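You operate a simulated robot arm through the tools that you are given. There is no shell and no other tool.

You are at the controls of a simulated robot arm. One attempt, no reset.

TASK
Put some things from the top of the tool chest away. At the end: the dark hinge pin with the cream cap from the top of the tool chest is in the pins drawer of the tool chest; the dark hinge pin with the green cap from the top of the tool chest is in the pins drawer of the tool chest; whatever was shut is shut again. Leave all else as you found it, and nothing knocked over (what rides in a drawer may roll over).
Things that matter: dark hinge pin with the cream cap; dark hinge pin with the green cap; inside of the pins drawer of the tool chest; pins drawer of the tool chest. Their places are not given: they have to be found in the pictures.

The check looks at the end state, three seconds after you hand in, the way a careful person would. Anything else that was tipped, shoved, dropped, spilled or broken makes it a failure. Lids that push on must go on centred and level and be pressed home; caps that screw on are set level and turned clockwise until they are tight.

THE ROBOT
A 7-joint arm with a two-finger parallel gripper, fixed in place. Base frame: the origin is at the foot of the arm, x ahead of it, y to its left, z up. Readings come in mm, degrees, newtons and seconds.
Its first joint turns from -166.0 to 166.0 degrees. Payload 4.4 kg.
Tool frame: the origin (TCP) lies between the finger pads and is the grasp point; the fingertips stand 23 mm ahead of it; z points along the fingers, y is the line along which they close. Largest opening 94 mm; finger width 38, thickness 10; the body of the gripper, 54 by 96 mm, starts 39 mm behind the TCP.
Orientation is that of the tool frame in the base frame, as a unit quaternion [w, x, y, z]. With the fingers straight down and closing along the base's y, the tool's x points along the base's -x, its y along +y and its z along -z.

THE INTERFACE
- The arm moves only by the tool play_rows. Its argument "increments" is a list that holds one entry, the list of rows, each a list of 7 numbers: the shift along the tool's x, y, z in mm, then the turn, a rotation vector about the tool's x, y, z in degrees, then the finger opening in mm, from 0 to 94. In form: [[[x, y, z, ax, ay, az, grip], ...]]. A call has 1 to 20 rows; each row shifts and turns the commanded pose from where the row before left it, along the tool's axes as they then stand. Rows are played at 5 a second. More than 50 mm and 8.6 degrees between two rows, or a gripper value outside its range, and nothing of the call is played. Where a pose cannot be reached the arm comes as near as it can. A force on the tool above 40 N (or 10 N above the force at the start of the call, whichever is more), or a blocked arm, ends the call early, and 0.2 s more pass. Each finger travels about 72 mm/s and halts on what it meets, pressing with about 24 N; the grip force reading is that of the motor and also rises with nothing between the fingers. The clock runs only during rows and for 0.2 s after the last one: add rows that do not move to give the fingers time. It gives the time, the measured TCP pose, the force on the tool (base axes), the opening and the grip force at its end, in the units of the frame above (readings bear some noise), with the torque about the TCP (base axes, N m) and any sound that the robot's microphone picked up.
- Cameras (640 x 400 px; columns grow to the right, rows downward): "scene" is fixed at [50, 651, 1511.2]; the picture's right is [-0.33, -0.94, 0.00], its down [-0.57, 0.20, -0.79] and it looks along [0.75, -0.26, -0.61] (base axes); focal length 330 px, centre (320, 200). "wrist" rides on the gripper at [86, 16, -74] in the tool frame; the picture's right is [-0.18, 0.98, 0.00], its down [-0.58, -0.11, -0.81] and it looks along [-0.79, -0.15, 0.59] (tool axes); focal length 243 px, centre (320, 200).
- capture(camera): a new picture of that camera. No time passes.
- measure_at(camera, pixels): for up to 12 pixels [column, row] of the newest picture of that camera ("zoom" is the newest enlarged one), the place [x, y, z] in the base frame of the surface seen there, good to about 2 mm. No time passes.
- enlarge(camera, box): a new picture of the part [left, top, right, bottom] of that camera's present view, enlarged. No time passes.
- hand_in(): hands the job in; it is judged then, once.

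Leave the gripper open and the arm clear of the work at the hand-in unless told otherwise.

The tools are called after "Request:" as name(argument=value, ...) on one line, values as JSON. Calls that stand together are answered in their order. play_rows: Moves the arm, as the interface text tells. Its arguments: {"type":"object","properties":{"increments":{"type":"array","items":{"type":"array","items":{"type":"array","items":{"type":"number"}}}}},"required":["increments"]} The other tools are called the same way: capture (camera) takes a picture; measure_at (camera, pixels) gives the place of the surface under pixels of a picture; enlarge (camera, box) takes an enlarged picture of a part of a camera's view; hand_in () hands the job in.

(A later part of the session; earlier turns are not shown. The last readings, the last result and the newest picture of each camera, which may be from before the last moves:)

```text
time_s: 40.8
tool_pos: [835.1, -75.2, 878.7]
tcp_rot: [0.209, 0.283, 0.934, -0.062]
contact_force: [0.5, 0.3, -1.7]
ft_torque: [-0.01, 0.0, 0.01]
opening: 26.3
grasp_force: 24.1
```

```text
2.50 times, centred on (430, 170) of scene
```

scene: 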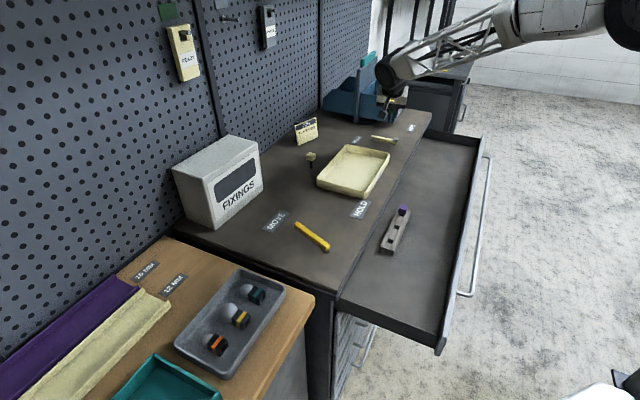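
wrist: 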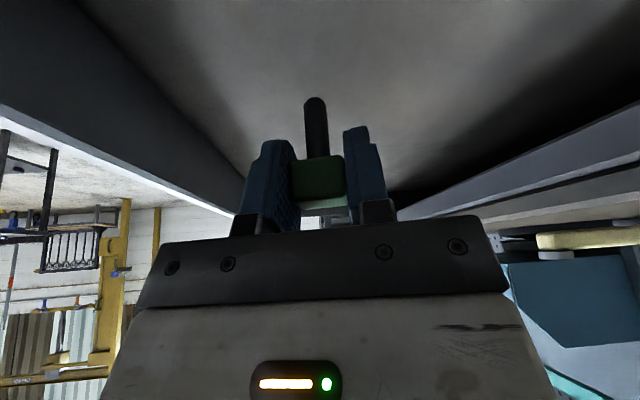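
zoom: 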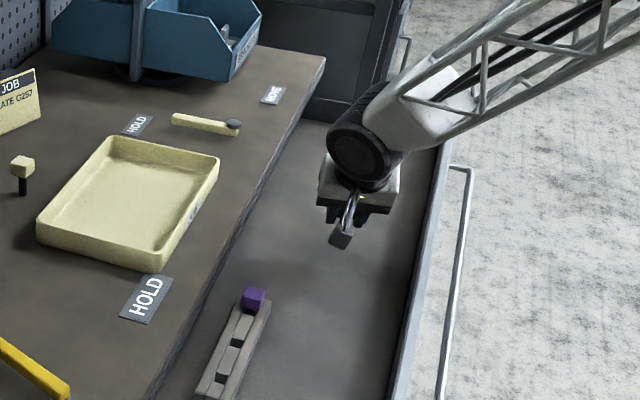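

The pin hangs above the drawer floor, clear of the walls. I lower it gently to about 2 mm above the floor.

Request:
play_rows(increments=[[[4.7, 0, 10.1, 0, 0, 0, 10], [4.7, 0, 10.1, 0, 0, 0, 10], [4.7, 0, 10.1, 0, 0, 0, 10], [4.2, 0, 9, 0, 0, 0, 10], [0, 0, 0, 0, 0, 0, 10], [0, 0, 0, 0, 0, 0, 10]]])

Request:
capture(camera="wrist")

```text
time_s: 42.2
tool_pos: [833.1, -73.4, 837.5]
tcp_rot: [0.207, 0.283, 0.934, -0.063]
contact_force: [0.8, 0.7, -0.4]
ft_torque: [0.0, 0.02, 0.0]
opening: 26.0
grasp_force: 24.2
```

```text
taken
```

wrist: 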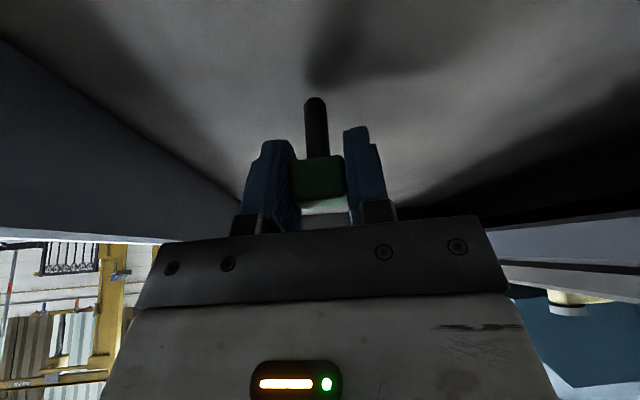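

There is still a small gap to the shadow. I lower in 1.5 mm steps and watch the force.

Request:
play_rows(increments=[[[0.63, 0, 1.36, 0, 0, 0, 10], [0.63, 0, 1.36, 0, 0, 0, 10], [0.63, 0, 1.36, 0, 0, 0, 10], [0, 0, 0, 0, 0, 0, 10]]])

Request:
capture(camera="wrist")

Request:
measure_at(camera="wrist", pixels=[[314, 102], [314, 120], [300, 70], [340, 90], [320, 60]])

```text
time_s: 43.2
tool_pos: [833.6, -72.5, 832.8]
tcp_rot: [0.207, 0.283, 0.935, -0.062]
contact_force: [-0.2, -0.3, -1.4]
ft_torque: [0.0, -0.02, 0.0]
opening: 25.7
grasp_force: 23.8
```

```text
taken
```

wrist: 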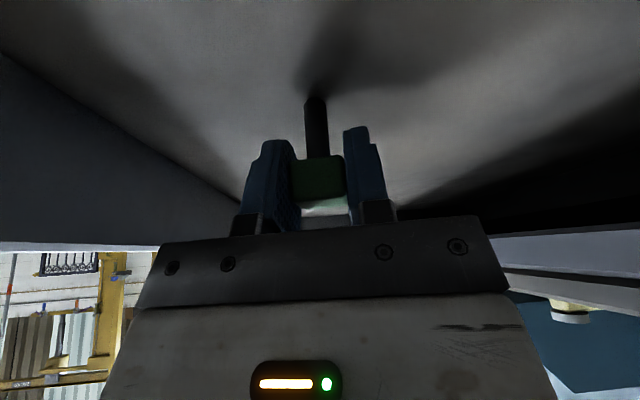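

```text
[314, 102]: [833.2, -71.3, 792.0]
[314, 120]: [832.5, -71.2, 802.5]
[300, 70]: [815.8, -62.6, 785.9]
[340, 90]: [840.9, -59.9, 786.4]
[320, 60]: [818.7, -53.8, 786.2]
```

The pin's lower end is ~2–3 mm above the floor (z≈786). I lower 2 mm more, then release slowly.

Request:
play_rows(increments=[[[0.42, 0, 0.9, 0, 0, 0, 10], [0.42, 0, 0.9, 0, 0, 0, 10], [0, 0, 0, 0, 0, 0, 10], [0, 0, 0, 0, 0, 0, 10]]])

Request:
measure_at(camera="wrist", pixels=[[314, 100], [314, 96]])

```text
time_s: 44.2
tool_pos: [834.0, -73.7, 831.0]
tcp_rot: [0.209, 0.284, 0.934, -0.062]
contact_force: [2.6, 0.1, 18.7]
ft_torque: [0.02, -0.14, -0.04]
opening: 25.8
grasp_force: 24.4
```

```text
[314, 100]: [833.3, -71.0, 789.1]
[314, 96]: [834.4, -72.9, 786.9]
```

Contact (18.7 N up): the pin stands on the floor. I ease up a touch and open slowly, then rise straight up.

Request:
play_rows(increments=[[[-0.3, 0, -0.6, 0, 0, 0, 10], [0, 0, 0, 0, 0, 0, 27], [0, 0, 0, 0, 0, 0, 30], [0, 0, 0, 0, 0, 0, 36], [0, 0, 0, 0, 0, 0, 44], [0, 0, 0, 0, 0, 0, 50], [0, 0, 0, 0, 0, 0, 50], [-4.2, 0, -9, 0, 0, 0, 50], [-8.4, 0, -18.1, 0, 0, 0, 50], [-12.7, 0, -27.2, 0, 0, 0, 50], [-12.7, 0, -27.2, 0, 0, 0, 50], [-12.7, 0, -27.2, 0, 0, 0, 50], [-12.7, 0, -27.2, 0, 0, 0, 50], [-12.7, 0, -27.2, 0, 0, 0, 50], [0, 0, 0, 0, 0, 0, 50]]])

Request:
capture(camera="wrist")

Request:
capture(camera="scene")

```text
time_s: 47.4
tool_pos: [832.7, -71.6, 1011.0]
tcp_rot: [0.208, 0.283, 0.934, -0.063]
contact_force: [-0.2, -0.6, -0.4]
ft_torque: [0.0, 0.0, 0.03]
opening: 49.7
grasp_force: 0.1
```

```text
taken
```

wrist: 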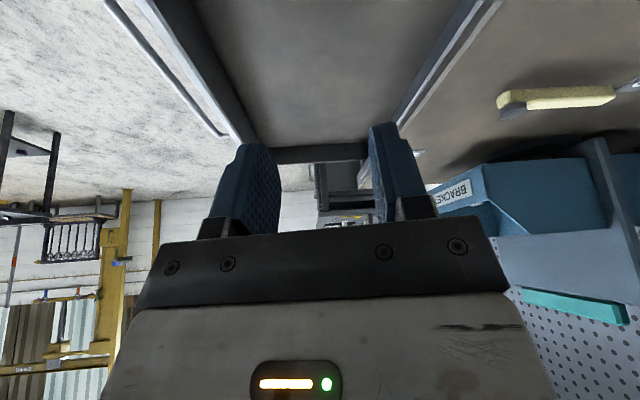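

```text
taken
```

scene: 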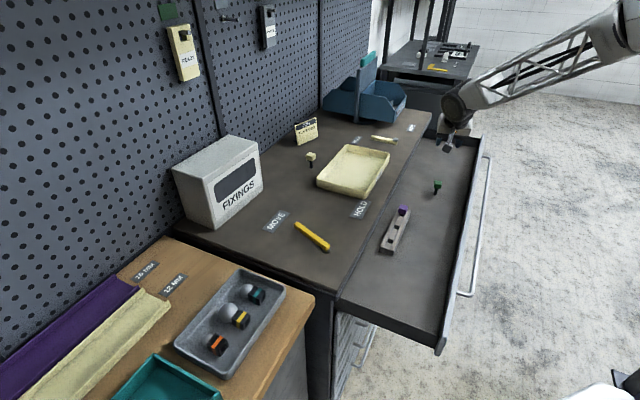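

The green pin stands in the drawer at (437,187) in the scene view. Now I un-tilt, yaw towards the cream pin, and move to a viewing pose.

Request:
play_rows(increments=[[[0, 0, -20, 0, 8.333, 0, 50], [0, 0, -20, 0, 8.333, 0, 50], [0, 0, -20, 0, 8.334, 0, 50], [0, 0, 0, 0, 0, -7.643, 50], [0, 0, 0, 0, 0, -7.643, 50], [0, 0, 0, 0, 0, -7.643, 50], [0, 0, 0, 0, 0, -7.643, 50], [0, 0, 0, 0, 0, -7.643, 50], [0, 0, 0, 0, 0, -7.643, 50], [0, 0, 0, 0, 0, -7.642, 50], [-14.3, 40.3, -3, 0, 0, 0, 50], [-14.3, 40.3, -3, 0, 0, 0, 50], [-14.3, 40.3, -3, 0, 0, 0, 50], [-14.3, 40.3, -3, 0, 0, 0, 50], [-14.3, 40.3, -3, 0, 0, 0, 50], [-14.3, 40.3, -3, 0, 0, 0, 50], [-14.3, 40.3, -3, 0, 0, 0, 50], [-14.3, 40.3, -3, 0, 0, 0, 50], [0, 0, 0, 0, 0, 0, 50], [0, 0, 0, 0, 0, 0, 50]]])

Request:
capture(camera="wrist")

Request:
capture(camera="scene")

```text
time_s: 51.6
tool_pos: [819.8, 278.9, 1093.1]
tcp_rot: [0.0, -0.172, 0.985, -0.001]
contact_force: [0.6, -0.9, -0.5]
ft_torque: [0.02, -0.02, 0.0]
opening: 49.9
grasp_force: 0.1
```

```text
taken
```

wrist: 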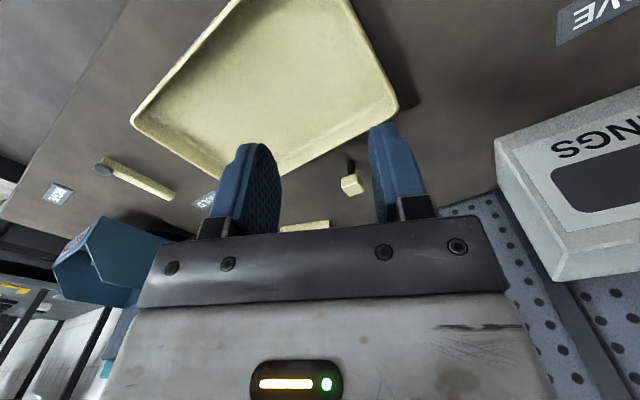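

```text
taken
```

scene: 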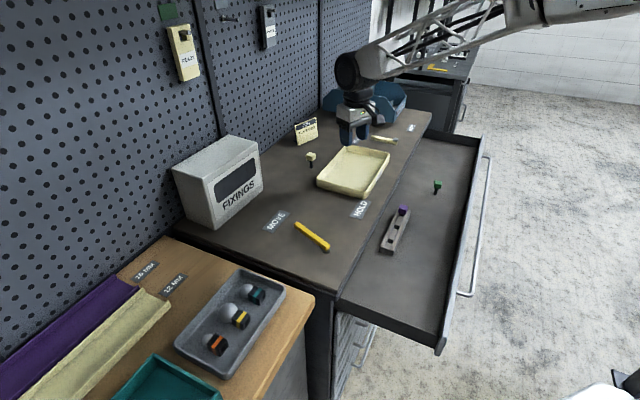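

The cream pin is at (350,180) in the wrist view. I'll enlarge and measure its cap and surroundings.

Request:
enlarge(camera="wrist", box=[280, 130, 400, 230])

Request:
measure_at(camera="scene", pixels=[[297, 128], [318, 120], [299, 144], [316, 136], [387, 155], [345, 147], [347, 152], [318, 180], [325, 168]])

```text
4.00 times, centred on (340, 180) of wrist
```

zoom: 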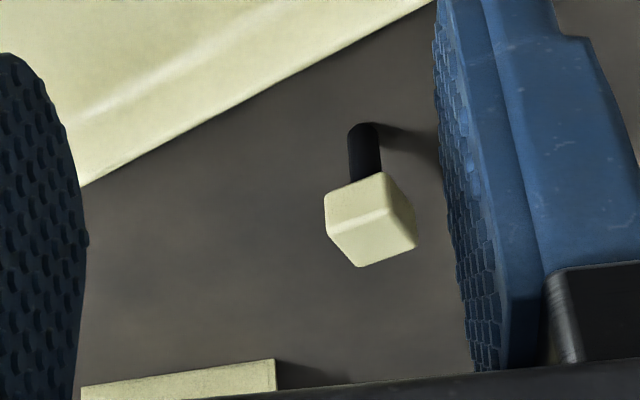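

```text
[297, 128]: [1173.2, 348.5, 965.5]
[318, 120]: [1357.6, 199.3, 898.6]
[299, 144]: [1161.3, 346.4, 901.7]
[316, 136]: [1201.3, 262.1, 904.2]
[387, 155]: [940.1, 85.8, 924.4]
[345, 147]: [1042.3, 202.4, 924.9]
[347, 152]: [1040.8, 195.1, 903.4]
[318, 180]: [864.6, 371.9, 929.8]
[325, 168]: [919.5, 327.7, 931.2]
```

Request:
measure_at(camera="zoom", pixels=[[388, 212], [332, 237], [360, 263], [414, 246], [372, 238], [328, 200], [384, 178], [410, 210], [364, 160], [362, 130], [350, 205], [180, 130]])

```text
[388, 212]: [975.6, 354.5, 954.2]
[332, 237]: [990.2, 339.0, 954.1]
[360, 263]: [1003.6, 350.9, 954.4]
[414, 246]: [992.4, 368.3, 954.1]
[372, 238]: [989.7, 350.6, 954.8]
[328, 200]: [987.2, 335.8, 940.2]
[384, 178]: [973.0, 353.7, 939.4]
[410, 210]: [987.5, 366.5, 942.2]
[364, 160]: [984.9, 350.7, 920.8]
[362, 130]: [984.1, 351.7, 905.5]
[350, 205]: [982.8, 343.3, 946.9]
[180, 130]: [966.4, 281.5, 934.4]
```

The cream cap is centred at about (990,353), top z≈955, faces at ~40.5°/−49.5°. I'll check the FIXINGS box clearance before approaching.

Request:
measure_at(camera="scene", pixels=[[262, 184], [259, 150], [225, 137], [256, 148], [240, 205], [215, 225], [210, 175], [178, 170]])

Request:
measure_at(camera="wrist", pixels=[[500, 145], [555, 270], [560, 280], [500, 190], [300, 225], [395, 100], [340, 128], [385, 112]])

```text
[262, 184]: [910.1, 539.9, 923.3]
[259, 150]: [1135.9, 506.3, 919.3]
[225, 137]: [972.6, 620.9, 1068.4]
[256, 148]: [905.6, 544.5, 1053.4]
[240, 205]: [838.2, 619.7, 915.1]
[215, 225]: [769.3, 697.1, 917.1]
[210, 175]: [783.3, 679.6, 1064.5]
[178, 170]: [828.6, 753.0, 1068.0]
```

```text
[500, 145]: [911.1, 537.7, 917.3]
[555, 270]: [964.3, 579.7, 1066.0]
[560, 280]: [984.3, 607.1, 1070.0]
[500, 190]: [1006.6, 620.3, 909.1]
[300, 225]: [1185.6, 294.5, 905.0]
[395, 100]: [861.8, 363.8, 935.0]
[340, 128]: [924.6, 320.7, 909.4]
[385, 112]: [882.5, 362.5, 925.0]
```

All clear by ≥150 mm. I yaw to 40.5°, tilt 30° outward for reach, and go above the cream pin.

Request:
play_rows(increments=[[[0, 0, 0, 0, 0, -6.9, 50], [0, 0, 0, 0, 0, -6.9, 50], [0, 0, 0, 0, 0, -6.9, 50], [0, 0, 0, 0, -7.5, 0, 50], [0, 0, 0, 0, -7.5, 0, 50], [0, 0, 0, 0, -7.5, 0, 50], [0, 0, 0, 0, -7.5, 0, 50], [-22.6, -10.84, 31.8, 0, 0, 0, 50], [-22.6, -10.84, 31.8, 0, 0, 0, 50], [-22.6, -10.84, 31.8, 0, 0, 0, 50], [-22.6, -10.84, 31.8, 0, 0, 0, 50], [-22.6, -10.84, 31.8, 0, 0, 0, 50], [0, 0, 0, 0, 0, 0, 50], [0, 0, 0, 0, 0, 0, 50]]])

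Request:
capture(camera="wrist")

Request:
capture(camera="scene")

```text
time_s: 54.6
tool_pos: [985.2, 355.2, 1011.8]
tcp_rot: [0.245, -0.334, 0.906, 0.089]
contact_force: [0.4, 0.0, -0.3]
ft_torque: [-0.03, 0.02, -0.01]
opening: 50.1
grasp_force: 0.1
```

```text
taken
```

wrist: 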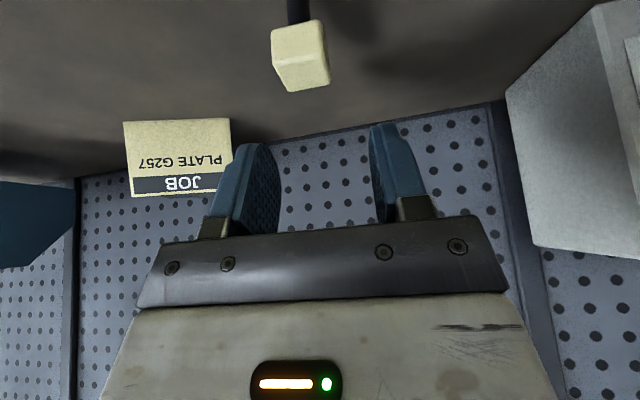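

```text
taken
```

scene: 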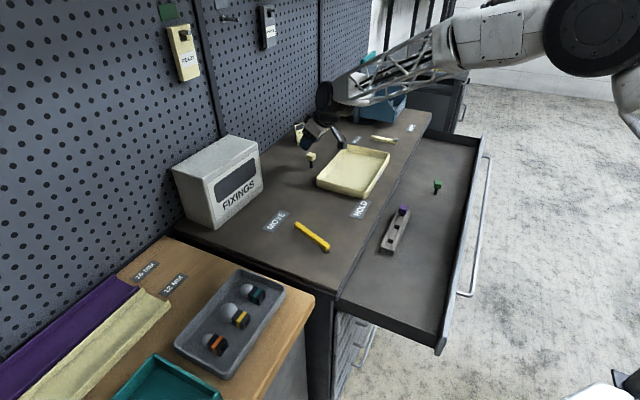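

The pose is reached, with the cap slightly left of centre at (300,58). I'll re-measure the cap from here.

Request:
measure_at(camera="wrist", pixels=[[286, 88], [327, 85], [323, 28], [276, 35], [300, 75], [305, 70], [310, 80], [285, 60], [299, 12]])

Request:
enlarge(camera="wrist", box=[250, 0, 350, 100])

```text
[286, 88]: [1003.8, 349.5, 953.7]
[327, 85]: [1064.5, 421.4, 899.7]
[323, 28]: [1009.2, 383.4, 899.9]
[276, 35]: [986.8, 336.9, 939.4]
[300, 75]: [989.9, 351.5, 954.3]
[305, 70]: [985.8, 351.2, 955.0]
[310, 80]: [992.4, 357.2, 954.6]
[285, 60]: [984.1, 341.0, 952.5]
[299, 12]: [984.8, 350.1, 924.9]
```

```text
4.00 times, centred on (300, 50) of wrist
```

zoom: 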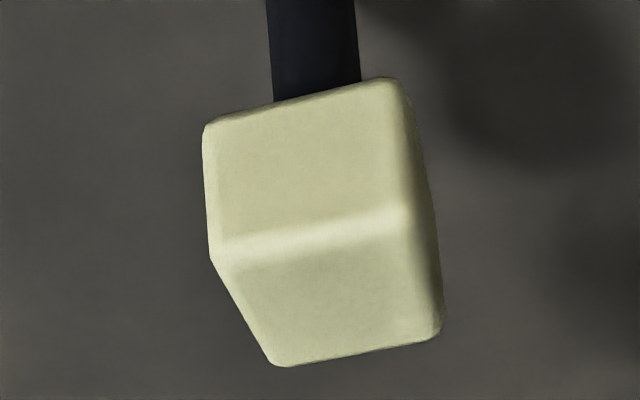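

Request:
measure_at(camera="zoom", pixels=[[222, 255], [398, 215], [432, 330], [285, 358], [330, 290], [320, 235], [250, 310], [420, 270], [360, 348], [210, 130], [395, 85], [432, 250]])

```text
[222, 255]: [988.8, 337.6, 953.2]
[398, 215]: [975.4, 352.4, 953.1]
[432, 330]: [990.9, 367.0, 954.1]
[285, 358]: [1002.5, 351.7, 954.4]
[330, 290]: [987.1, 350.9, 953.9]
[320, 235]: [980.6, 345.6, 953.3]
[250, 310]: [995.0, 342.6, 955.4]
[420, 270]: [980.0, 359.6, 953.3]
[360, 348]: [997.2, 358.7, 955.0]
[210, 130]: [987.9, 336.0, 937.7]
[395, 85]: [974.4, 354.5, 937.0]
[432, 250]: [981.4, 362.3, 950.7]
```

Cap centre is at (989.4,352.2), yaw ≈42°, so well aligned. I shift 4.8 mm sideways, then descend vertically to z≈945.

Request:
play_rows(increments=[[[0, -4.8, 0, 0, 0, 0, 50], [8.1, 0, 14.6, 0, 0, 0, 50], [8.1, 0, 14.6, 0, 0, 0, 50], [8.1, 0, 14.6, 0, 0, 0, 50], [8.1, 0, 14.6, 0, 0, 0, 50], [0, 0, 0, 0, 0, 0, 50], [0, 0, 0, 0, 0, 0, 50]]])

Request:
capture(camera="wrist")

Request:
enlarge(camera="scene", box=[270, 100, 390, 210])

```text
time_s: 56.2
tool_pos: [992.0, 349.3, 943.0]
tcp_rot: [0.243, -0.334, 0.906, 0.089]
contact_force: [0.5, -0.1, 0.5]
ft_torque: [-0.03, 0.03, -0.01]
opening: 50.2
grasp_force: 0.1
```

```text
taken
```

wrist: 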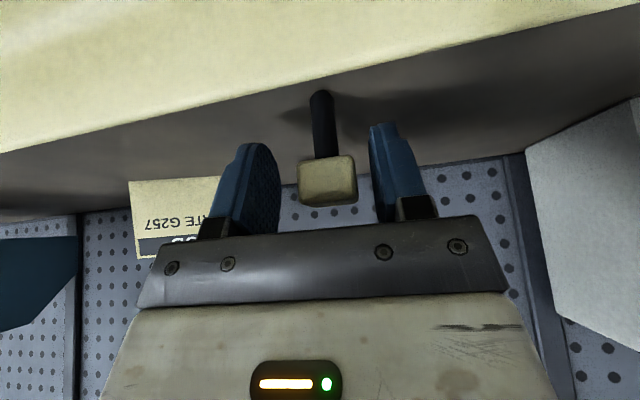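

```text
3.64 times, centred on (330, 155) of scene
```

zoom: 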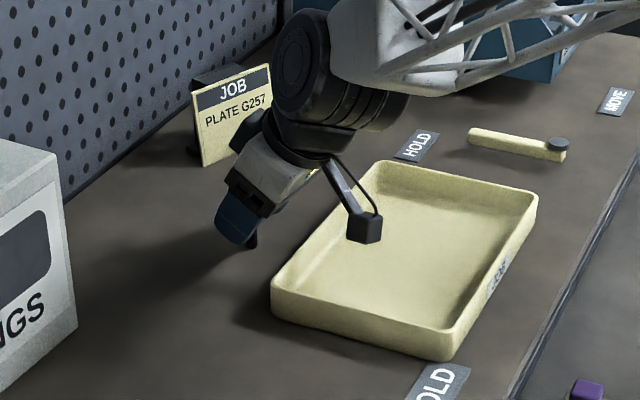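

The cap is centred between the fingers at (328,180). Closing.

Request:
play_rows(increments=[[[0, 0, 0, 0, 0, 0, 30], [0, 0, 0, 0, 0, 0, 15], [0, 0, 0, 0, 0, 0, 10], [0, 0, 0, 0, 0, 0, 10], [0, 0, 0, 0, 0, 0, 10]]])

Request:
capture(camera="wrist")

```text
time_s: 57.4
tool_pos: [992.2, 349.5, 943.8]
tcp_rot: [0.245, -0.333, 0.906, 0.089]
contact_force: [-0.2, -0.7, 1.9]
ft_torque: [-0.02, -0.04, 0.0]
opening: 25.6
grasp_force: 23.6
```

```text
taken
```

wrist: 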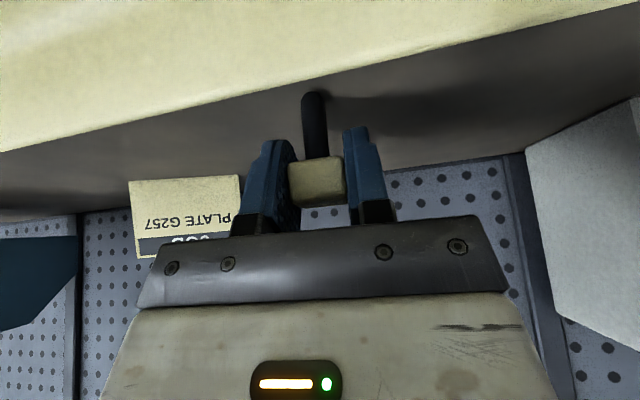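

Held (25.6 mm). I lift straight up, then travel over the tray to above the drawer at about (806,42), away from the block and the green pin.

Request:
play_rows(increments=[[[-5, 0, -8.7, 0, 0, 0, 10], [-10, 0, -17.3, 0, 0, 0, 10], [-15.1, 0, -26, 0, 0, 0, 10], [-15.1, 0, -26, 0, 0, 0, 10], [-15.1, 0, -26, 0, 0, 0, 10], [0, 0, 0, 0, 0, 0, 10], [36.3, -12.5, -12.9, 0, 0, 0, 10], [36.3, -12.5, -12.9, 0, 0, 0, 10], [36.3, -12.5, -12.9, 0, 0, 0, 10], [36.3, -12.5, -12.9, 0, 0, 0, 10], [36.3, -12.5, -12.9, 0, 0, 0, 10], [36.3, -12.5, -12.9, 0, 0, 0, 10], [36.3, -12.5, -12.9, 0, 0, 0, 10], [36.3, -12.5, -12.9, 0, 0, 0, 10], [36.3, -12.5, -12.9, 0, 0, 0, 10], [0, 0, 0, 0, 0, 0, 10], [0, 0, 0, 0, 0, 0, 10]]])

Request:
capture(camera="wrist")

Request:
capture(camera="scene")

```text
time_s: 61.0
tool_pos: [804.2, 42.4, 1000.8]
tcp_rot: [0.244, -0.334, 0.906, 0.089]
contact_force: [-0.5, 0.2, -1.1]
ft_torque: [0.01, 0.0, 0.0]
opening: 25.8
grasp_force: 23.8
```

```text
taken
```

wrist: 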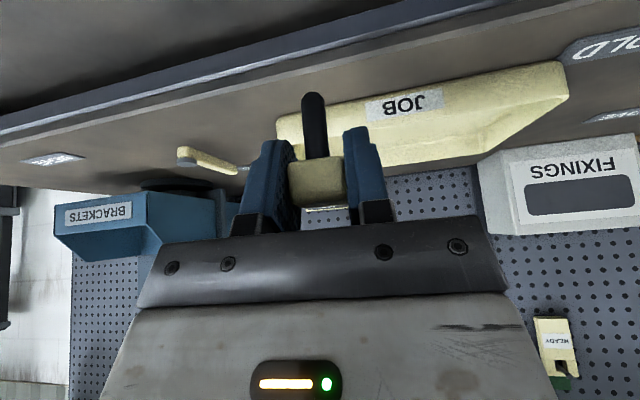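

```text
taken
```

scene: 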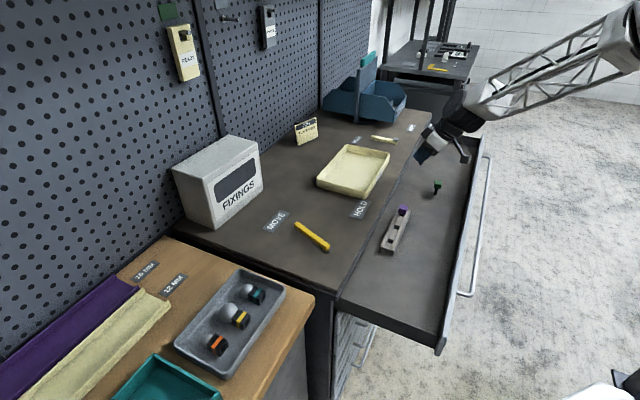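

Clear above the drawer at d≈599, u≈539. I descend to z≈845.

Request:
play_rows(increments=[[[15.7, 0, 27, 0, 0, 0, 10], [15.7, 0, 27, 0, 0, 0, 10], [15.7, 0, 27, 0, 0, 0, 10], [15.7, 0, 27, 0, 0, 0, 10], [10, 0, 17.3, 0, 0, 0, 10], [5.6, 0, 9.7, 0, 0, 0, 10], [0, 0, 0, 0, 0, 0, 10], [0, 0, 0, 0, 0, 0, 10]]])

Request:
capture(camera="wrist")

Request:
enlarge(camera="scene", box=[350, 110, 510, 250])

Request:
measure_at(camera="wrist", pixels=[[314, 97], [314, 110], [300, 70], [340, 70], [320, 50]])

```text
time_s: 62.8
tool_pos: [806.6, 43.3, 845.0]
tcp_rot: [0.244, -0.334, 0.906, 0.089]
contact_force: [1.0, 0.1, -0.7]
ft_torque: [-0.03, -0.01, 0.0]
opening: 25.7
grasp_force: 24.5
```

```text
taken
```

wrist: 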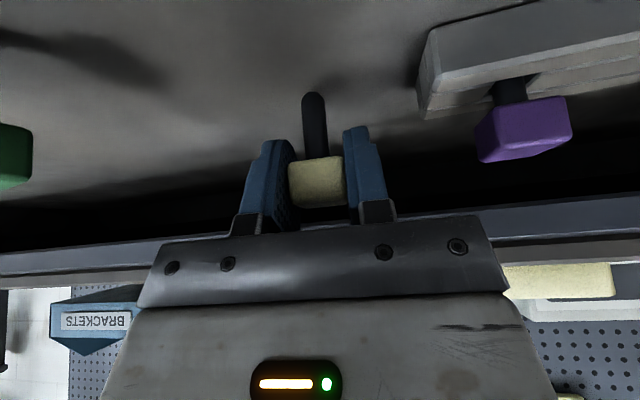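

```text
2.86 times, centred on (430, 180) of scene
```

zoom: 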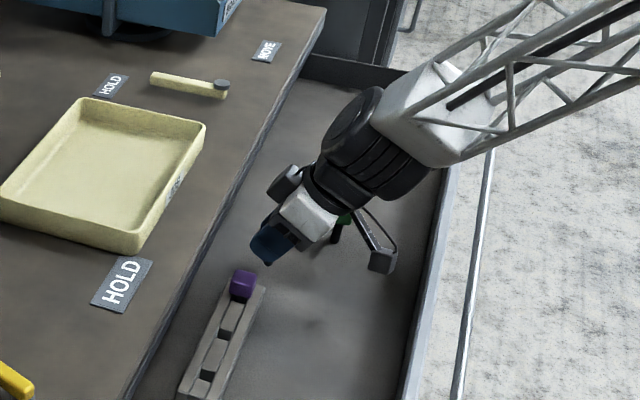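

```text
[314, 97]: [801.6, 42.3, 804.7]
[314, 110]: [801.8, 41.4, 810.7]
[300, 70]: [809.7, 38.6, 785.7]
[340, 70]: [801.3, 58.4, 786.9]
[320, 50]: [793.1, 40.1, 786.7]
```

The pin's bottom is ~15 mm above the floor; the green pin and purple pin stay untouched. Lowering slowly to contact.

Request:
play_rows(increments=[[[1.26, 0, 2.16, 0, 0, 0, 10], [1.26, 0, 2.16, 0, 0, 0, 10], [1.26, 0, 2.16, 0, 0, 0, 10], [1.26, 0, 2.16, 0, 0, 0, 10], [1.26, 0, 2.16, 0, 0, 0, 10], [0, 0, 0, 0, 0, 0, 10], [0, 0, 0, 0, 0, 0, 10]]])

Request:
capture(camera="wrist")

Request:
measure_at(camera="wrist", pixels=[[314, 95], [314, 97], [314, 102], [330, 80]])

```text
time_s: 64.4
tool_pos: [805.4, 43.8, 833.1]
tcp_rot: [0.244, -0.334, 0.906, 0.089]
contact_force: [0.0, 0.5, -1.5]
ft_torque: [-0.01, -0.03, 0.01]
opening: 25.7
grasp_force: 23.8
```

```text
taken
```

wrist: 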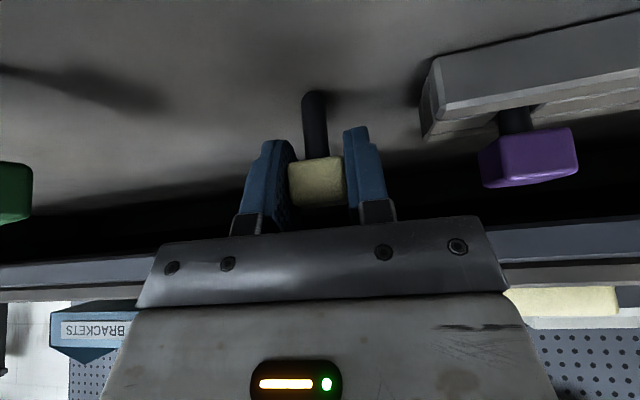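

```text
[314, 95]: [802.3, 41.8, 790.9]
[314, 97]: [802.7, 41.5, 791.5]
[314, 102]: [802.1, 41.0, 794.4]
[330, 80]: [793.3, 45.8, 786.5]
```

Still ~3 mm of gap. I go down in 1 mm steps.

Request:
play_rows(increments=[[[0.5, 0, 0.87, 0, 0, 0, 10], [0.5, 0, 0.87, 0, 0, 0, 10], [0.5, 0, 0.87, 0, 0, 0, 10], [0, 0, 0, 0, 0, 0, 10]]])

```text
time_s: 65.4
tool_pos: [807.1, 43.3, 831.8]
tcp_rot: [0.246, -0.334, 0.906, 0.089]
contact_force: [1.4, -1.4, 19.1]
ft_torque: [0.04, -0.08, 0.01]
opening: 26.0
grasp_force: 23.9
```

Contact at 19 N: the cream pin stands on the floor. I ease off, open slowly to 46 mm, and rise straight up.

Request:
play_rows(increments=[[[-0.3, 0, -0.5, 0, 0, 0, 10], [0, 0, 0, 0, 0, 0, 27], [0, 0, 0, 0, 0, 0, 30], [0, 0, 0, 0, 0, 0, 36], [0, 0, 0, 0, 0, 0, 44], [0, 0, 0, 0, 0, 0, 48], [0, 0, 0, 0, 0, 0, 48], [-5, 0, -8.7, 0, 0, 0, 48], [-10, 0, -17.3, 0, 0, 0, 48], [-15.1, 0, -26, 0, 0, 0, 48], [-15.1, 0, -26, 0, 0, 0, 48], [-15.1, 0, -26, 0, 0, 0, 48], [-15.1, 0, -26, 0, 0, 0, 48], [-15.1, 0, -26, 0, 0, 0, 48], [-15.1, 0, -26, 0, 0, 0, 48], [0, 0, 0, 0, 0, 0, 48]]])

Request:
capture(camera="scene")

Request:
enlarge(camera="scene", box=[350, 120, 500, 270])

```text
time_s: 68.8
tool_pos: [805.8, 44.7, 1039.6]
tcp_rot: [0.244, -0.333, 0.906, 0.088]
contact_force: [-0.4, 0.9, 0.1]
ft_torque: [-0.01, -0.01, -0.01]
opening: 48.1
grasp_force: 0.0
```

```text
taken
```

scene: 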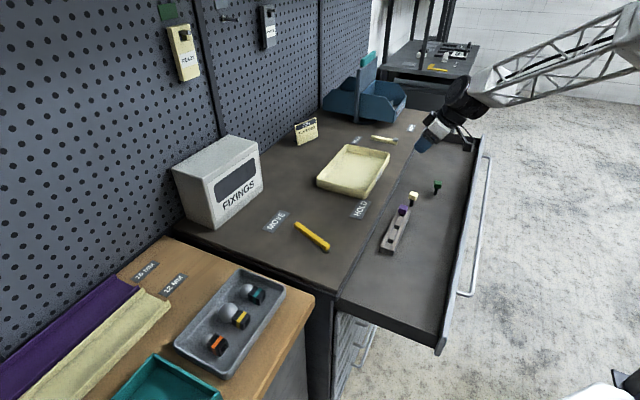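

```text
2.67 times, centred on (425, 195) of scene
```

zoom: 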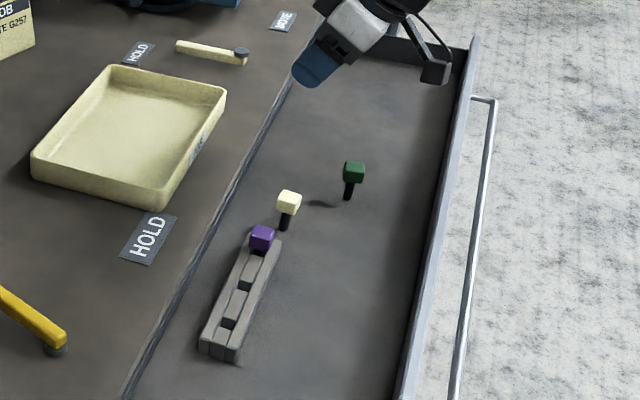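

Both pins stand in the drawer next to the purple one. Now I move back in front of the drawer and turn the tool horizontal again for the handle.

Request:
play_rows(increments=[[[35.1, 1.9, -28.8, 0, 0, 0, 60], [35.1, 1.9, -28.8, 0, 0, 0, 60], [35.1, 1.9, -28.8, 0, 0, 0, 60], [35.1, 1.9, -28.8, 0, 0, 0, 60], [35.1, 1.9, -28.8, 0, 0, 0, 60], [35.1, 1.9, -28.8, 0, 0, 0, 60], [35.1, 1.9, -28.8, 0, 0, 0, 60], [0, 0, 0, -3.813, -3.311, 6.059, 60], [0, 0, 0, -3.813, -3.311, 6.059, 60], [0, 0, 0, -3.813, -3.311, 6.059, 60], [0, 0, 0, -3.813, -3.311, 6.059, 60], [0, 0, 0, -3.813, -3.311, 6.059, 60], [0, 0, 0, -3.813, -3.311, 6.059, 60], [0, 0, 0, -3.813, -3.311, 6.059, 60], [0, 0, 0, -3.813, -3.311, 6.059, 60], [0, 0, 0, -3.813, -3.311, 6.059, 60], [0, 0, 0, -3.813, -3.311, 6.059, 60], [0, 0, 0, -3.813, -3.311, 6.059, 60], [0, 0, 0, -3.813, -3.311, 6.059, 60], [0, 0, 0, -3.813, -3.311, 6.059, 60]]])

Request:
capture(camera="scene")

Request:
capture(camera="wrist")

```text
time_s: 73.0
tool_pos: [558.7, -149.5, 1093.4]
tcp_rot: [0.27, 0.27, 0.653, 0.653]
contact_force: [-0.7, 0.0, 0.7]
ft_torque: [0.01, -0.02, 0.0]
opening: 59.9
grasp_force: 0.0
```

```text
taken
```

scene: 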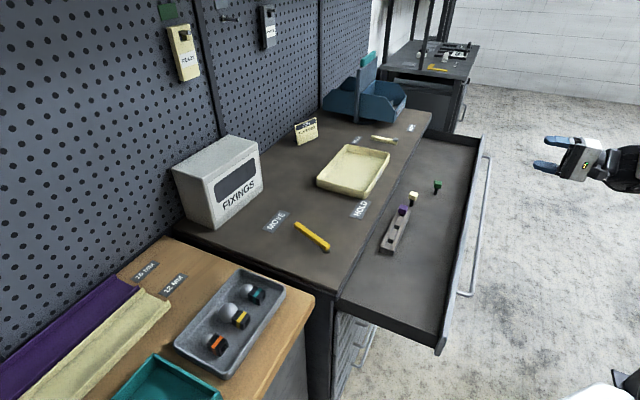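

```text
taken
```

wrist: 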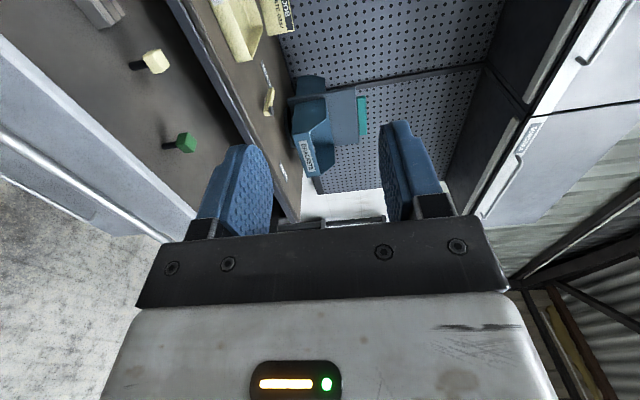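

Orientation is exact. I descend to handle height z≈824.5 at d≈289, in front of the bar.

Request:
play_rows(increments=[[[0, -44.8, 0, 0, 0, 0, 60], [0, -44.8, 0, 0, 0, 0, 60], [0, -44.8, 0, 0, 0, 0, 60], [0, -44.8, 0, 0, 0, 0, 60], [0, -44.8, 0, 0, 0, 0, 60], [0, -44.8, 0, 0, 0, 0, 60], [0, 0, 0, 0, 0, 0, 60], [0, 0, 0, 0, 0, 0, 60]]])

Request:
capture(camera="wrist")

Request:
measure_at(camera="wrist", pixels=[[310, 40], [318, 80], [326, 120], [334, 160]])

```text
time_s: 74.8
tool_pos: [557.3, -148.8, 822.5]
tcp_rot: [0.269, 0.271, 0.654, 0.653]
contact_force: [0.4, -0.8, 0.1]
ft_torque: [0.0, 0.0, -0.01]
opening: 59.8
grasp_force: 0.1
```

```text
taken
```

wrist: 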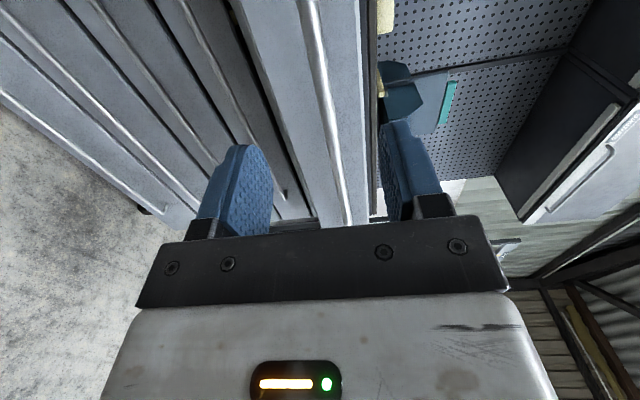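

```text
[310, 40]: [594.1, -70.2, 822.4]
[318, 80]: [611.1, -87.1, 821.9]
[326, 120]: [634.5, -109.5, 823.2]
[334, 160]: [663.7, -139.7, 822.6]
```

The bar surface is at d≈370, z≈823, between the fingers. I advance 87 mm and grip.

Request:
play_rows(increments=[[[0, 0.8, 30, 0, 0, 0, 60], [0, 0, 30, 0, 0, 0, 60], [0, 0, 26.5, 0, 0, 0, 60], [0, 0, 0, 0, 0, 0, 60], [0, 0, 0, 0, 0, 0, 30], [0, 0, 0, 0, 0, 0, 0], [0, 0, 0, 0, 0, 0, 0], [0, 0, 0, 0, 0, 0, 0]]])

Request:
capture(camera="wrist")

```text
time_s: 76.6
tool_pos: [619.7, -87.7, 825.3]
tcp_rot: [0.27, 0.27, 0.655, 0.653]
contact_force: [-9.5, 11.6, 33.8]
ft_torque: [0.14, 0.09, 0.27]
opening: 11.7
grasp_force: 44.9
```

```text
taken
```

wrist: 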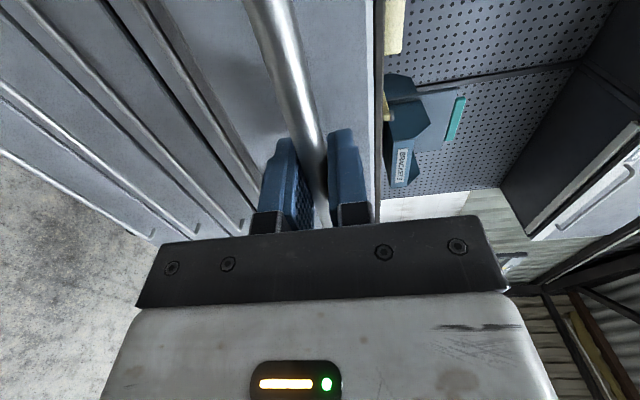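

Gripped, but with a 34 N vertical bias. I nudge up 1.5 mm to relieve it, then begin pushing the drawer in slowly.

Request:
play_rows(increments=[[[0, 1, 0, 0, 0, 0, 0], [0, 0.7, 0, 0, 0, 0, 0], [0, 0, 2, 0, 0, 0, 0], [0, 0, 3, 0, 0, 0, 0], [0, 0, 4, 0, 0, 0, 0], [0, 0, 5, 0, 0, 0, 0], [0, 0, 5, 0, 0, 0, 0], [0, 0, 5, 0, 0, 0, 0], [0, 0, 5, 0, 0, 0, 0], [0, 0, 5, 0, 0, 0, 0], [0, 0, 5, 0, 0, 0, 0], [0, 0, 5, 0, 0, 0, 0], [0, 0, 5, 0, 0, 0, 0], [0, 0, 4, 0, 0, 0, 0], [0, 0, 3, 0, 0, 0, 0], [0, 0, 0, 0, 0, 0, 0]]])

Request:
capture(camera="scene")

```text
time_s: 79.1
tool_pos: [647.5, -61.6, 824.1]
tcp_rot: [0.27, 0.272, 0.654, 0.653]
contact_force: [12.7, -3.0, -13.2]
ft_torque: [-0.33, -0.27, 0.26]
opening: 11.6
grasp_force: 44.9
stopped in row 12: the force on the tool passed its limit at 49 N (the readings are from after the stop); the commanded pose is now the measured one
```

```text
taken
```

scene: 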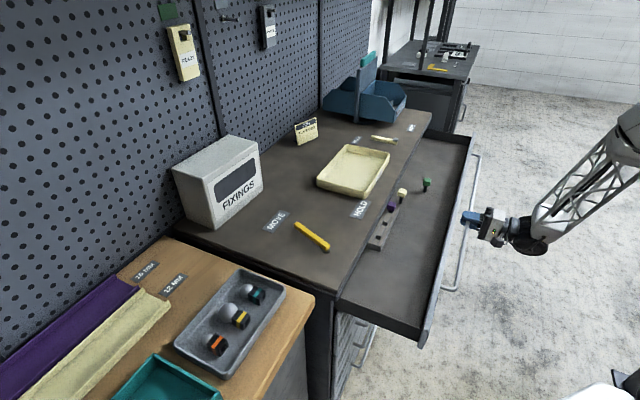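

The drawer moved in about 38 mm before a friction spike tripped the limit; the pins still stand. I continue with smaller steps.

Request:
play_rows(increments=[[[0, 0, 2, 0, 0, 0, 0], [0, 0, 3, 0, 0, 0, 0], [0, 0, 4, 0, 0, 0, 0], [0, 0, 4, 0, 0, 0, 0], [0, 0, 4, 0, 0, 0, 0], [0, 0, 4, 0, 0, 0, 0], [0, 0, 4, 0, 0, 0, 0], [0, 0, 4, 0, 0, 0, 0], [0, 0, 4, 0, 0, 0, 0], [0, 0, 4, 0, 0, 0, 0], [0, 0, 4, 0, 0, 0, 0], [0, 0, 4, 0, 0, 0, 0], [0, 0, 4, 0, 0, 0, 0], [0, 0, 4, 0, 0, 0, 0], [0, 0, 4, 0, 0, 0, 0], [0, 0, 4, 0, 0, 0, 0], [0, 0, 3, 0, 0, 0, 0], [0, 0, 2, 0, 0, 0, 0], [0, 0, 0, 0, 0, 0, 0]]])

Request:
capture(camera="scene")

```text
time_s: 80.8
tool_pos: [666.3, -42.5, 825.9]
tcp_rot: [0.27, 0.273, 0.655, 0.651]
contact_force: [12.6, -1.1, -8.1]
ft_torque: [-0.52, -0.41, -0.07]
opening: 11.8
grasp_force: 44.9
stopped in row 8: the force on the tool passed its limit at 41 N (the readings are from after the stop); the commanded pose is now the measured one
```

```text
taken
```

scene: 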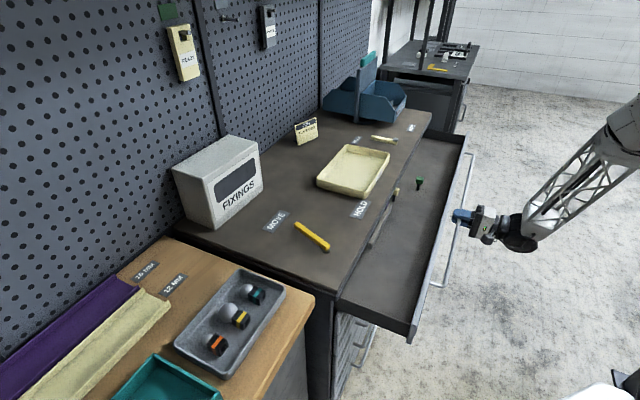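

The second stop came at 441 mm, just as the cream pin reaches the chest front. I need to check that the pin is not catching on the chest's lip.

Request:
enlarge(camera="scene", box=[360, 150, 450, 250])

Request:
measure_at(camera="zoom", pixels=[[240, 255], [235, 240], [250, 270], [415, 190], [180, 330], [215, 290], [300, 200], [500, 250]])

```text
4.00 times, centred on (405, 200) of scene
```

zoom: 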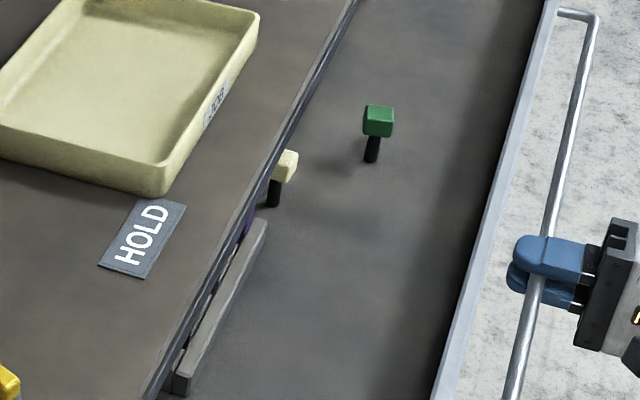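

```text
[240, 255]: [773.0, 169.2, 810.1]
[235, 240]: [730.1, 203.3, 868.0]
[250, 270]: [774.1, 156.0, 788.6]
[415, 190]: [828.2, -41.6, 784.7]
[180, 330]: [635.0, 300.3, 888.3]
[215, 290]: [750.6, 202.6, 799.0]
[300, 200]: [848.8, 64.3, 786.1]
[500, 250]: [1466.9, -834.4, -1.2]
```

The cream pin is upright and its cap (top ≈841) passes below the lip (≈868), so the stops are just drawer drag. I push on slowly.

Request:
play_rows(increments=[[[0, 0, 1, 0, 0, 0, 0], [0, 0, 2, 0, 0, 0, 0], [0, 0, 2.5, 0, 0, 0, 0], [0, 0, 2.5, 0, 0, 0, 0], [0, 0, 2.5, 0, 0, 0, 0], [0, 0, 2.5, 0, 0, 0, 0], [0, 0, 2.5, 0, 0, 0, 0], [0, 0, 2.5, 0, 0, 0, 0], [0, 0, 0, 0, 0, 0, 0]]])

Request:
enlarge(camera="scene", box=[360, 150, 450, 250])

```text
time_s: 82.8
tool_pos: [678.8, -29.0, 822.6]
tcp_rot: [0.27, 0.273, 0.654, 0.651]
contact_force: [15.3, -24.1, -14.9]
ft_torque: [-0.56, -0.55, -0.07]
opening: 11.9
grasp_force: 45.1
```

```text
4.00 times, centred on (405, 200) of scene
```

zoom: 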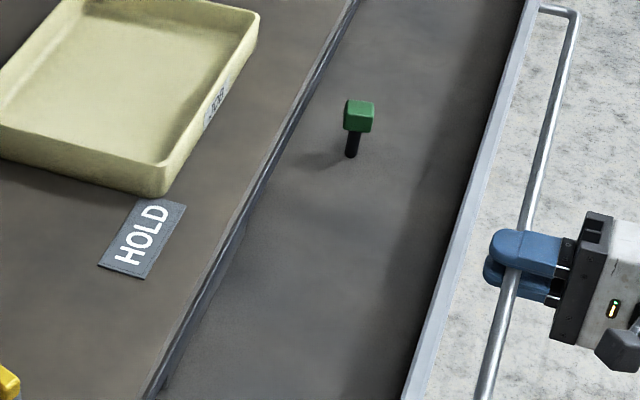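

Lateral force (~28 N along the bar) builds up because I am clamped to the bar. I'll open the fingers to 34 mm and push with the fingertips on the drawer face, straddling the bar, so there is no sideways bind.

Request:
play_rows(increments=[[[0, 0, 0, 0, 0, 0, 34], [0, 0, 0, 0, 0, 0, 34], [0, 0, 0, 0, 0, 0, 34], [0, 1.5, 3, 0, 0, 0, 34], [0, 0, 4, 0, 0, 0, 34], [0, 0, 4, 0, 0, 0, 34], [0, 0, 4, 0, 0, 0, 34], [0, 0, 4, 0, 0, 0, 34], [0, 0, 4, 0, 0, 0, 34], [0, 0, 4, 0, 0, 0, 34], [0, 0, 4, 0, 0, 0, 34], [0, 0, 0, 0, 0, 0, 34]]])

Request:
enlarge(camera="scene", box=[340, 130, 480, 290])

Request:
capture(camera="wrist")

```text
time_s: 85.4
tool_pos: [700.2, -7.6, 825.3]
tcp_rot: [0.27, 0.272, 0.654, 0.652]
contact_force: [-2.1, -7.1, 2.7]
ft_torque: [0.26, -0.08, 0.05]
opening: 35.0
grasp_force: 1.7
```

```text
2.50 times, centred on (410, 210) of scene
```

zoom: 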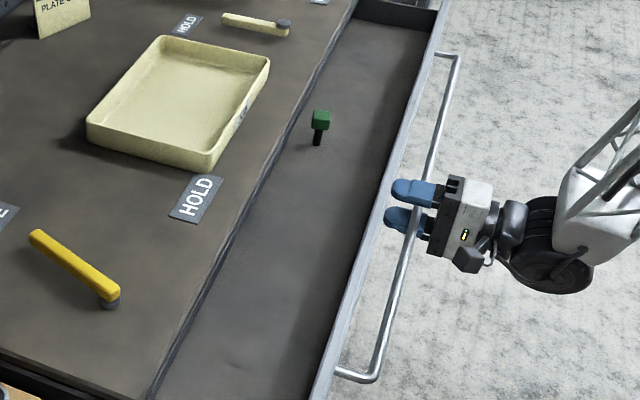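

```text
taken
```

wrist: 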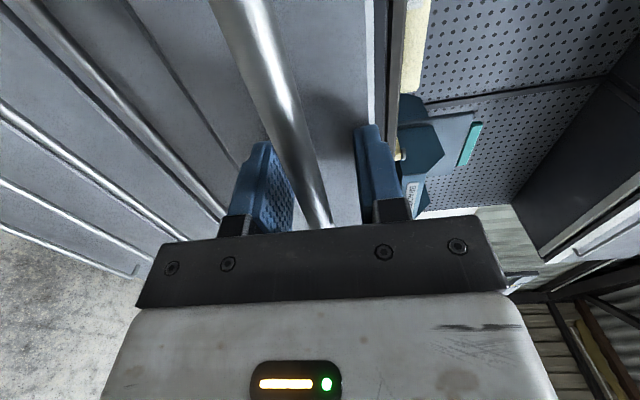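

Drag is now only ~7 N. I continue pushing with the fingertips.

Request:
play_rows(increments=[[[0, 0, 3, 0, 0, 0, 34], [0, 0, 4, 0, 0, 0, 34], [0, 0, 5, 0, 0, 0, 34], [0, 0, 5, 0, 0, 0, 34], [0, 0, 5, 0, 0, 0, 34], [0, 0, 5, 0, 0, 0, 34], [0, 0, 5, 0, 0, 0, 34], [0, 0, 5, 0, 0, 0, 34], [0, 0, 5, 0, 0, 0, 34], [0, 0, 5, 0, 0, 0, 34], [0, 0, 5, 0, 0, 0, 34], [0, 0, 5, 0, 0, 0, 34], [0, 0, 5, 0, 0, 0, 34], [0, 0, 5, 0, 0, 0, 34], [0, 0, 5, 0, 0, 0, 34], [0, 0, 5, 0, 0, 0, 34], [0, 0, 4, 0, 0, 0, 34], [0, 0, 3, 0, 0, 0, 34], [0, 0, 0, 0, 0, 0, 34]]])

Request:
enlarge(camera="scene", box=[340, 130, 480, 290])

```text
time_s: 89.4
tool_pos: [758.5, 51.2, 825.3]
tcp_rot: [0.27, 0.273, 0.654, 0.652]
contact_force: [-0.2, -5.3, 1.5]
ft_torque: [0.22, 0.0, 0.01]
opening: 34.7
grasp_force: 0.6
```

```text
2.50 times, centred on (410, 210) of scene
```

zoom: 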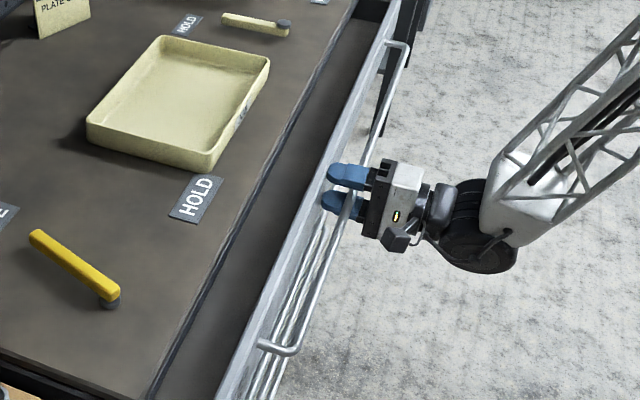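

About 64 mm remain. I push on, slowing at the end.

Request:
play_rows(increments=[[[0, 0, 4, 0, 0, 0, 34], [0, 0, 5, 0, 0, 0, 34], [0, 0, 5, 0, 0, 0, 34], [0, 0, 5, 0, 0, 0, 34], [0, 0, 5, 0, 0, 0, 34], [0, 0, 5, 0, 0, 0, 34], [0, 0, 5, 0, 0, 0, 34], [0, 0, 5, 0, 0, 0, 34], [0, 0, 5, 0, 0, 0, 34], [0, 0, 5, 0, 0, 0, 34], [0, 0, 4, 0, 0, 0, 34], [0, 0, 3, 0, 0, 0, 34], [0, 0, 2, 0, 0, 0, 34], [0, 0, 2, 0, 0, 0, 34], [0, 0, 1, 0, 0, 0, 34], [0, 0, 0, 0, 0, 0, 34]]])

Request:
capture(camera="scene")

Request:
capture(camera="wrist")

```text
time_s: 92.8
tool_pos: [802.3, 94.7, 826.2]
tcp_rot: [0.269, 0.273, 0.655, 0.651]
contact_force: [-0.2, -0.9, 0.4]
ft_torque: [0.01, 0.0, -0.03]
opening: 33.6
grasp_force: 0.0
```

```text
taken
```

scene: 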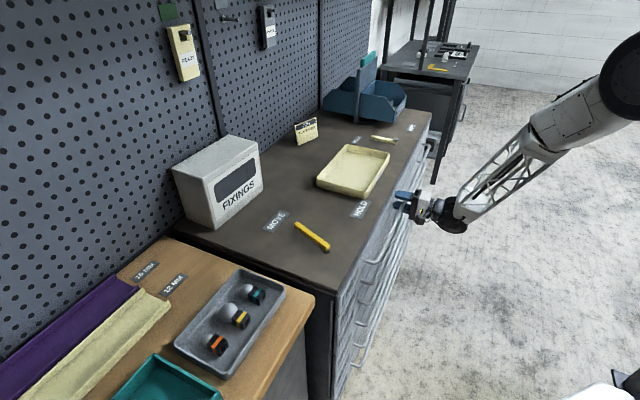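

```text
taken
```

wrist: 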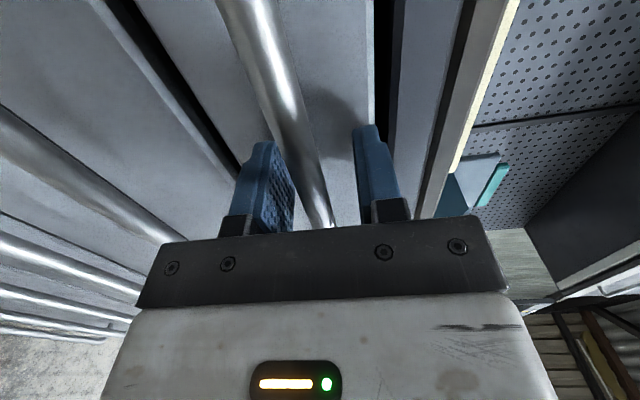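

TCP d≈634 with ~0 force, so the drawer may have coasted shut. I advance a few more mm to press it home and feel for the stop.

Request:
play_rows(increments=[[[0, 0, 1, 0, 0, 0, 34], [0, 0, 1, 0, 0, 0, 34], [0, 0, 1, 0, 0, 0, 34], [0, 0, 1, 0, 0, 0, 34], [0, 0, 0, 0, 0, 0, 34]]])

Request:
capture(camera="wrist")

Request:
measure_at(camera="wrist", pixels=[[240, 40], [258, 80], [340, 60], [300, 60], [345, 30], [200, 80], [160, 60], [195, 120]])

```text
time_s: 93.8
tool_pos: [805.2, 96.4, 824.3]
tcp_rot: [0.269, 0.273, 0.655, 0.652]
contact_force: [-9.0, -9.8, 4.2]
ft_torque: [0.45, -0.19, 0.23]
opening: 36.2
grasp_force: 2.1
stopped in row 5: the force on the tool passed its limit at 46 N (the readings are from after the stop); the commanded pose is now the measured one
```

```text
taken
```

wrist: 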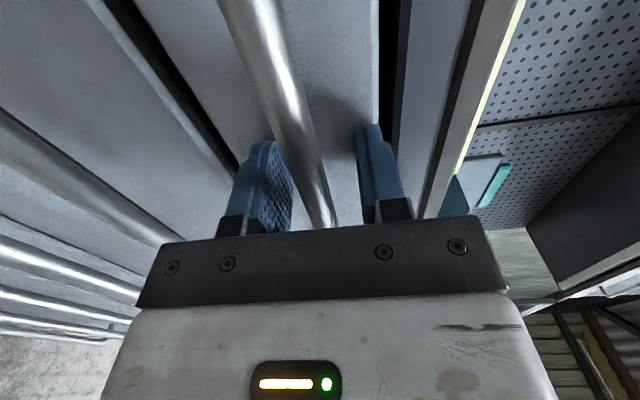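

```text
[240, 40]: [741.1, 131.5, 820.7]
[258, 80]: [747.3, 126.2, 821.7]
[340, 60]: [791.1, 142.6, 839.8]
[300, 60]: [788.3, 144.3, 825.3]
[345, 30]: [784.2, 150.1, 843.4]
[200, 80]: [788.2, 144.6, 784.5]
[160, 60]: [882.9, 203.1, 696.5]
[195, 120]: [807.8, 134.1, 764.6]
```

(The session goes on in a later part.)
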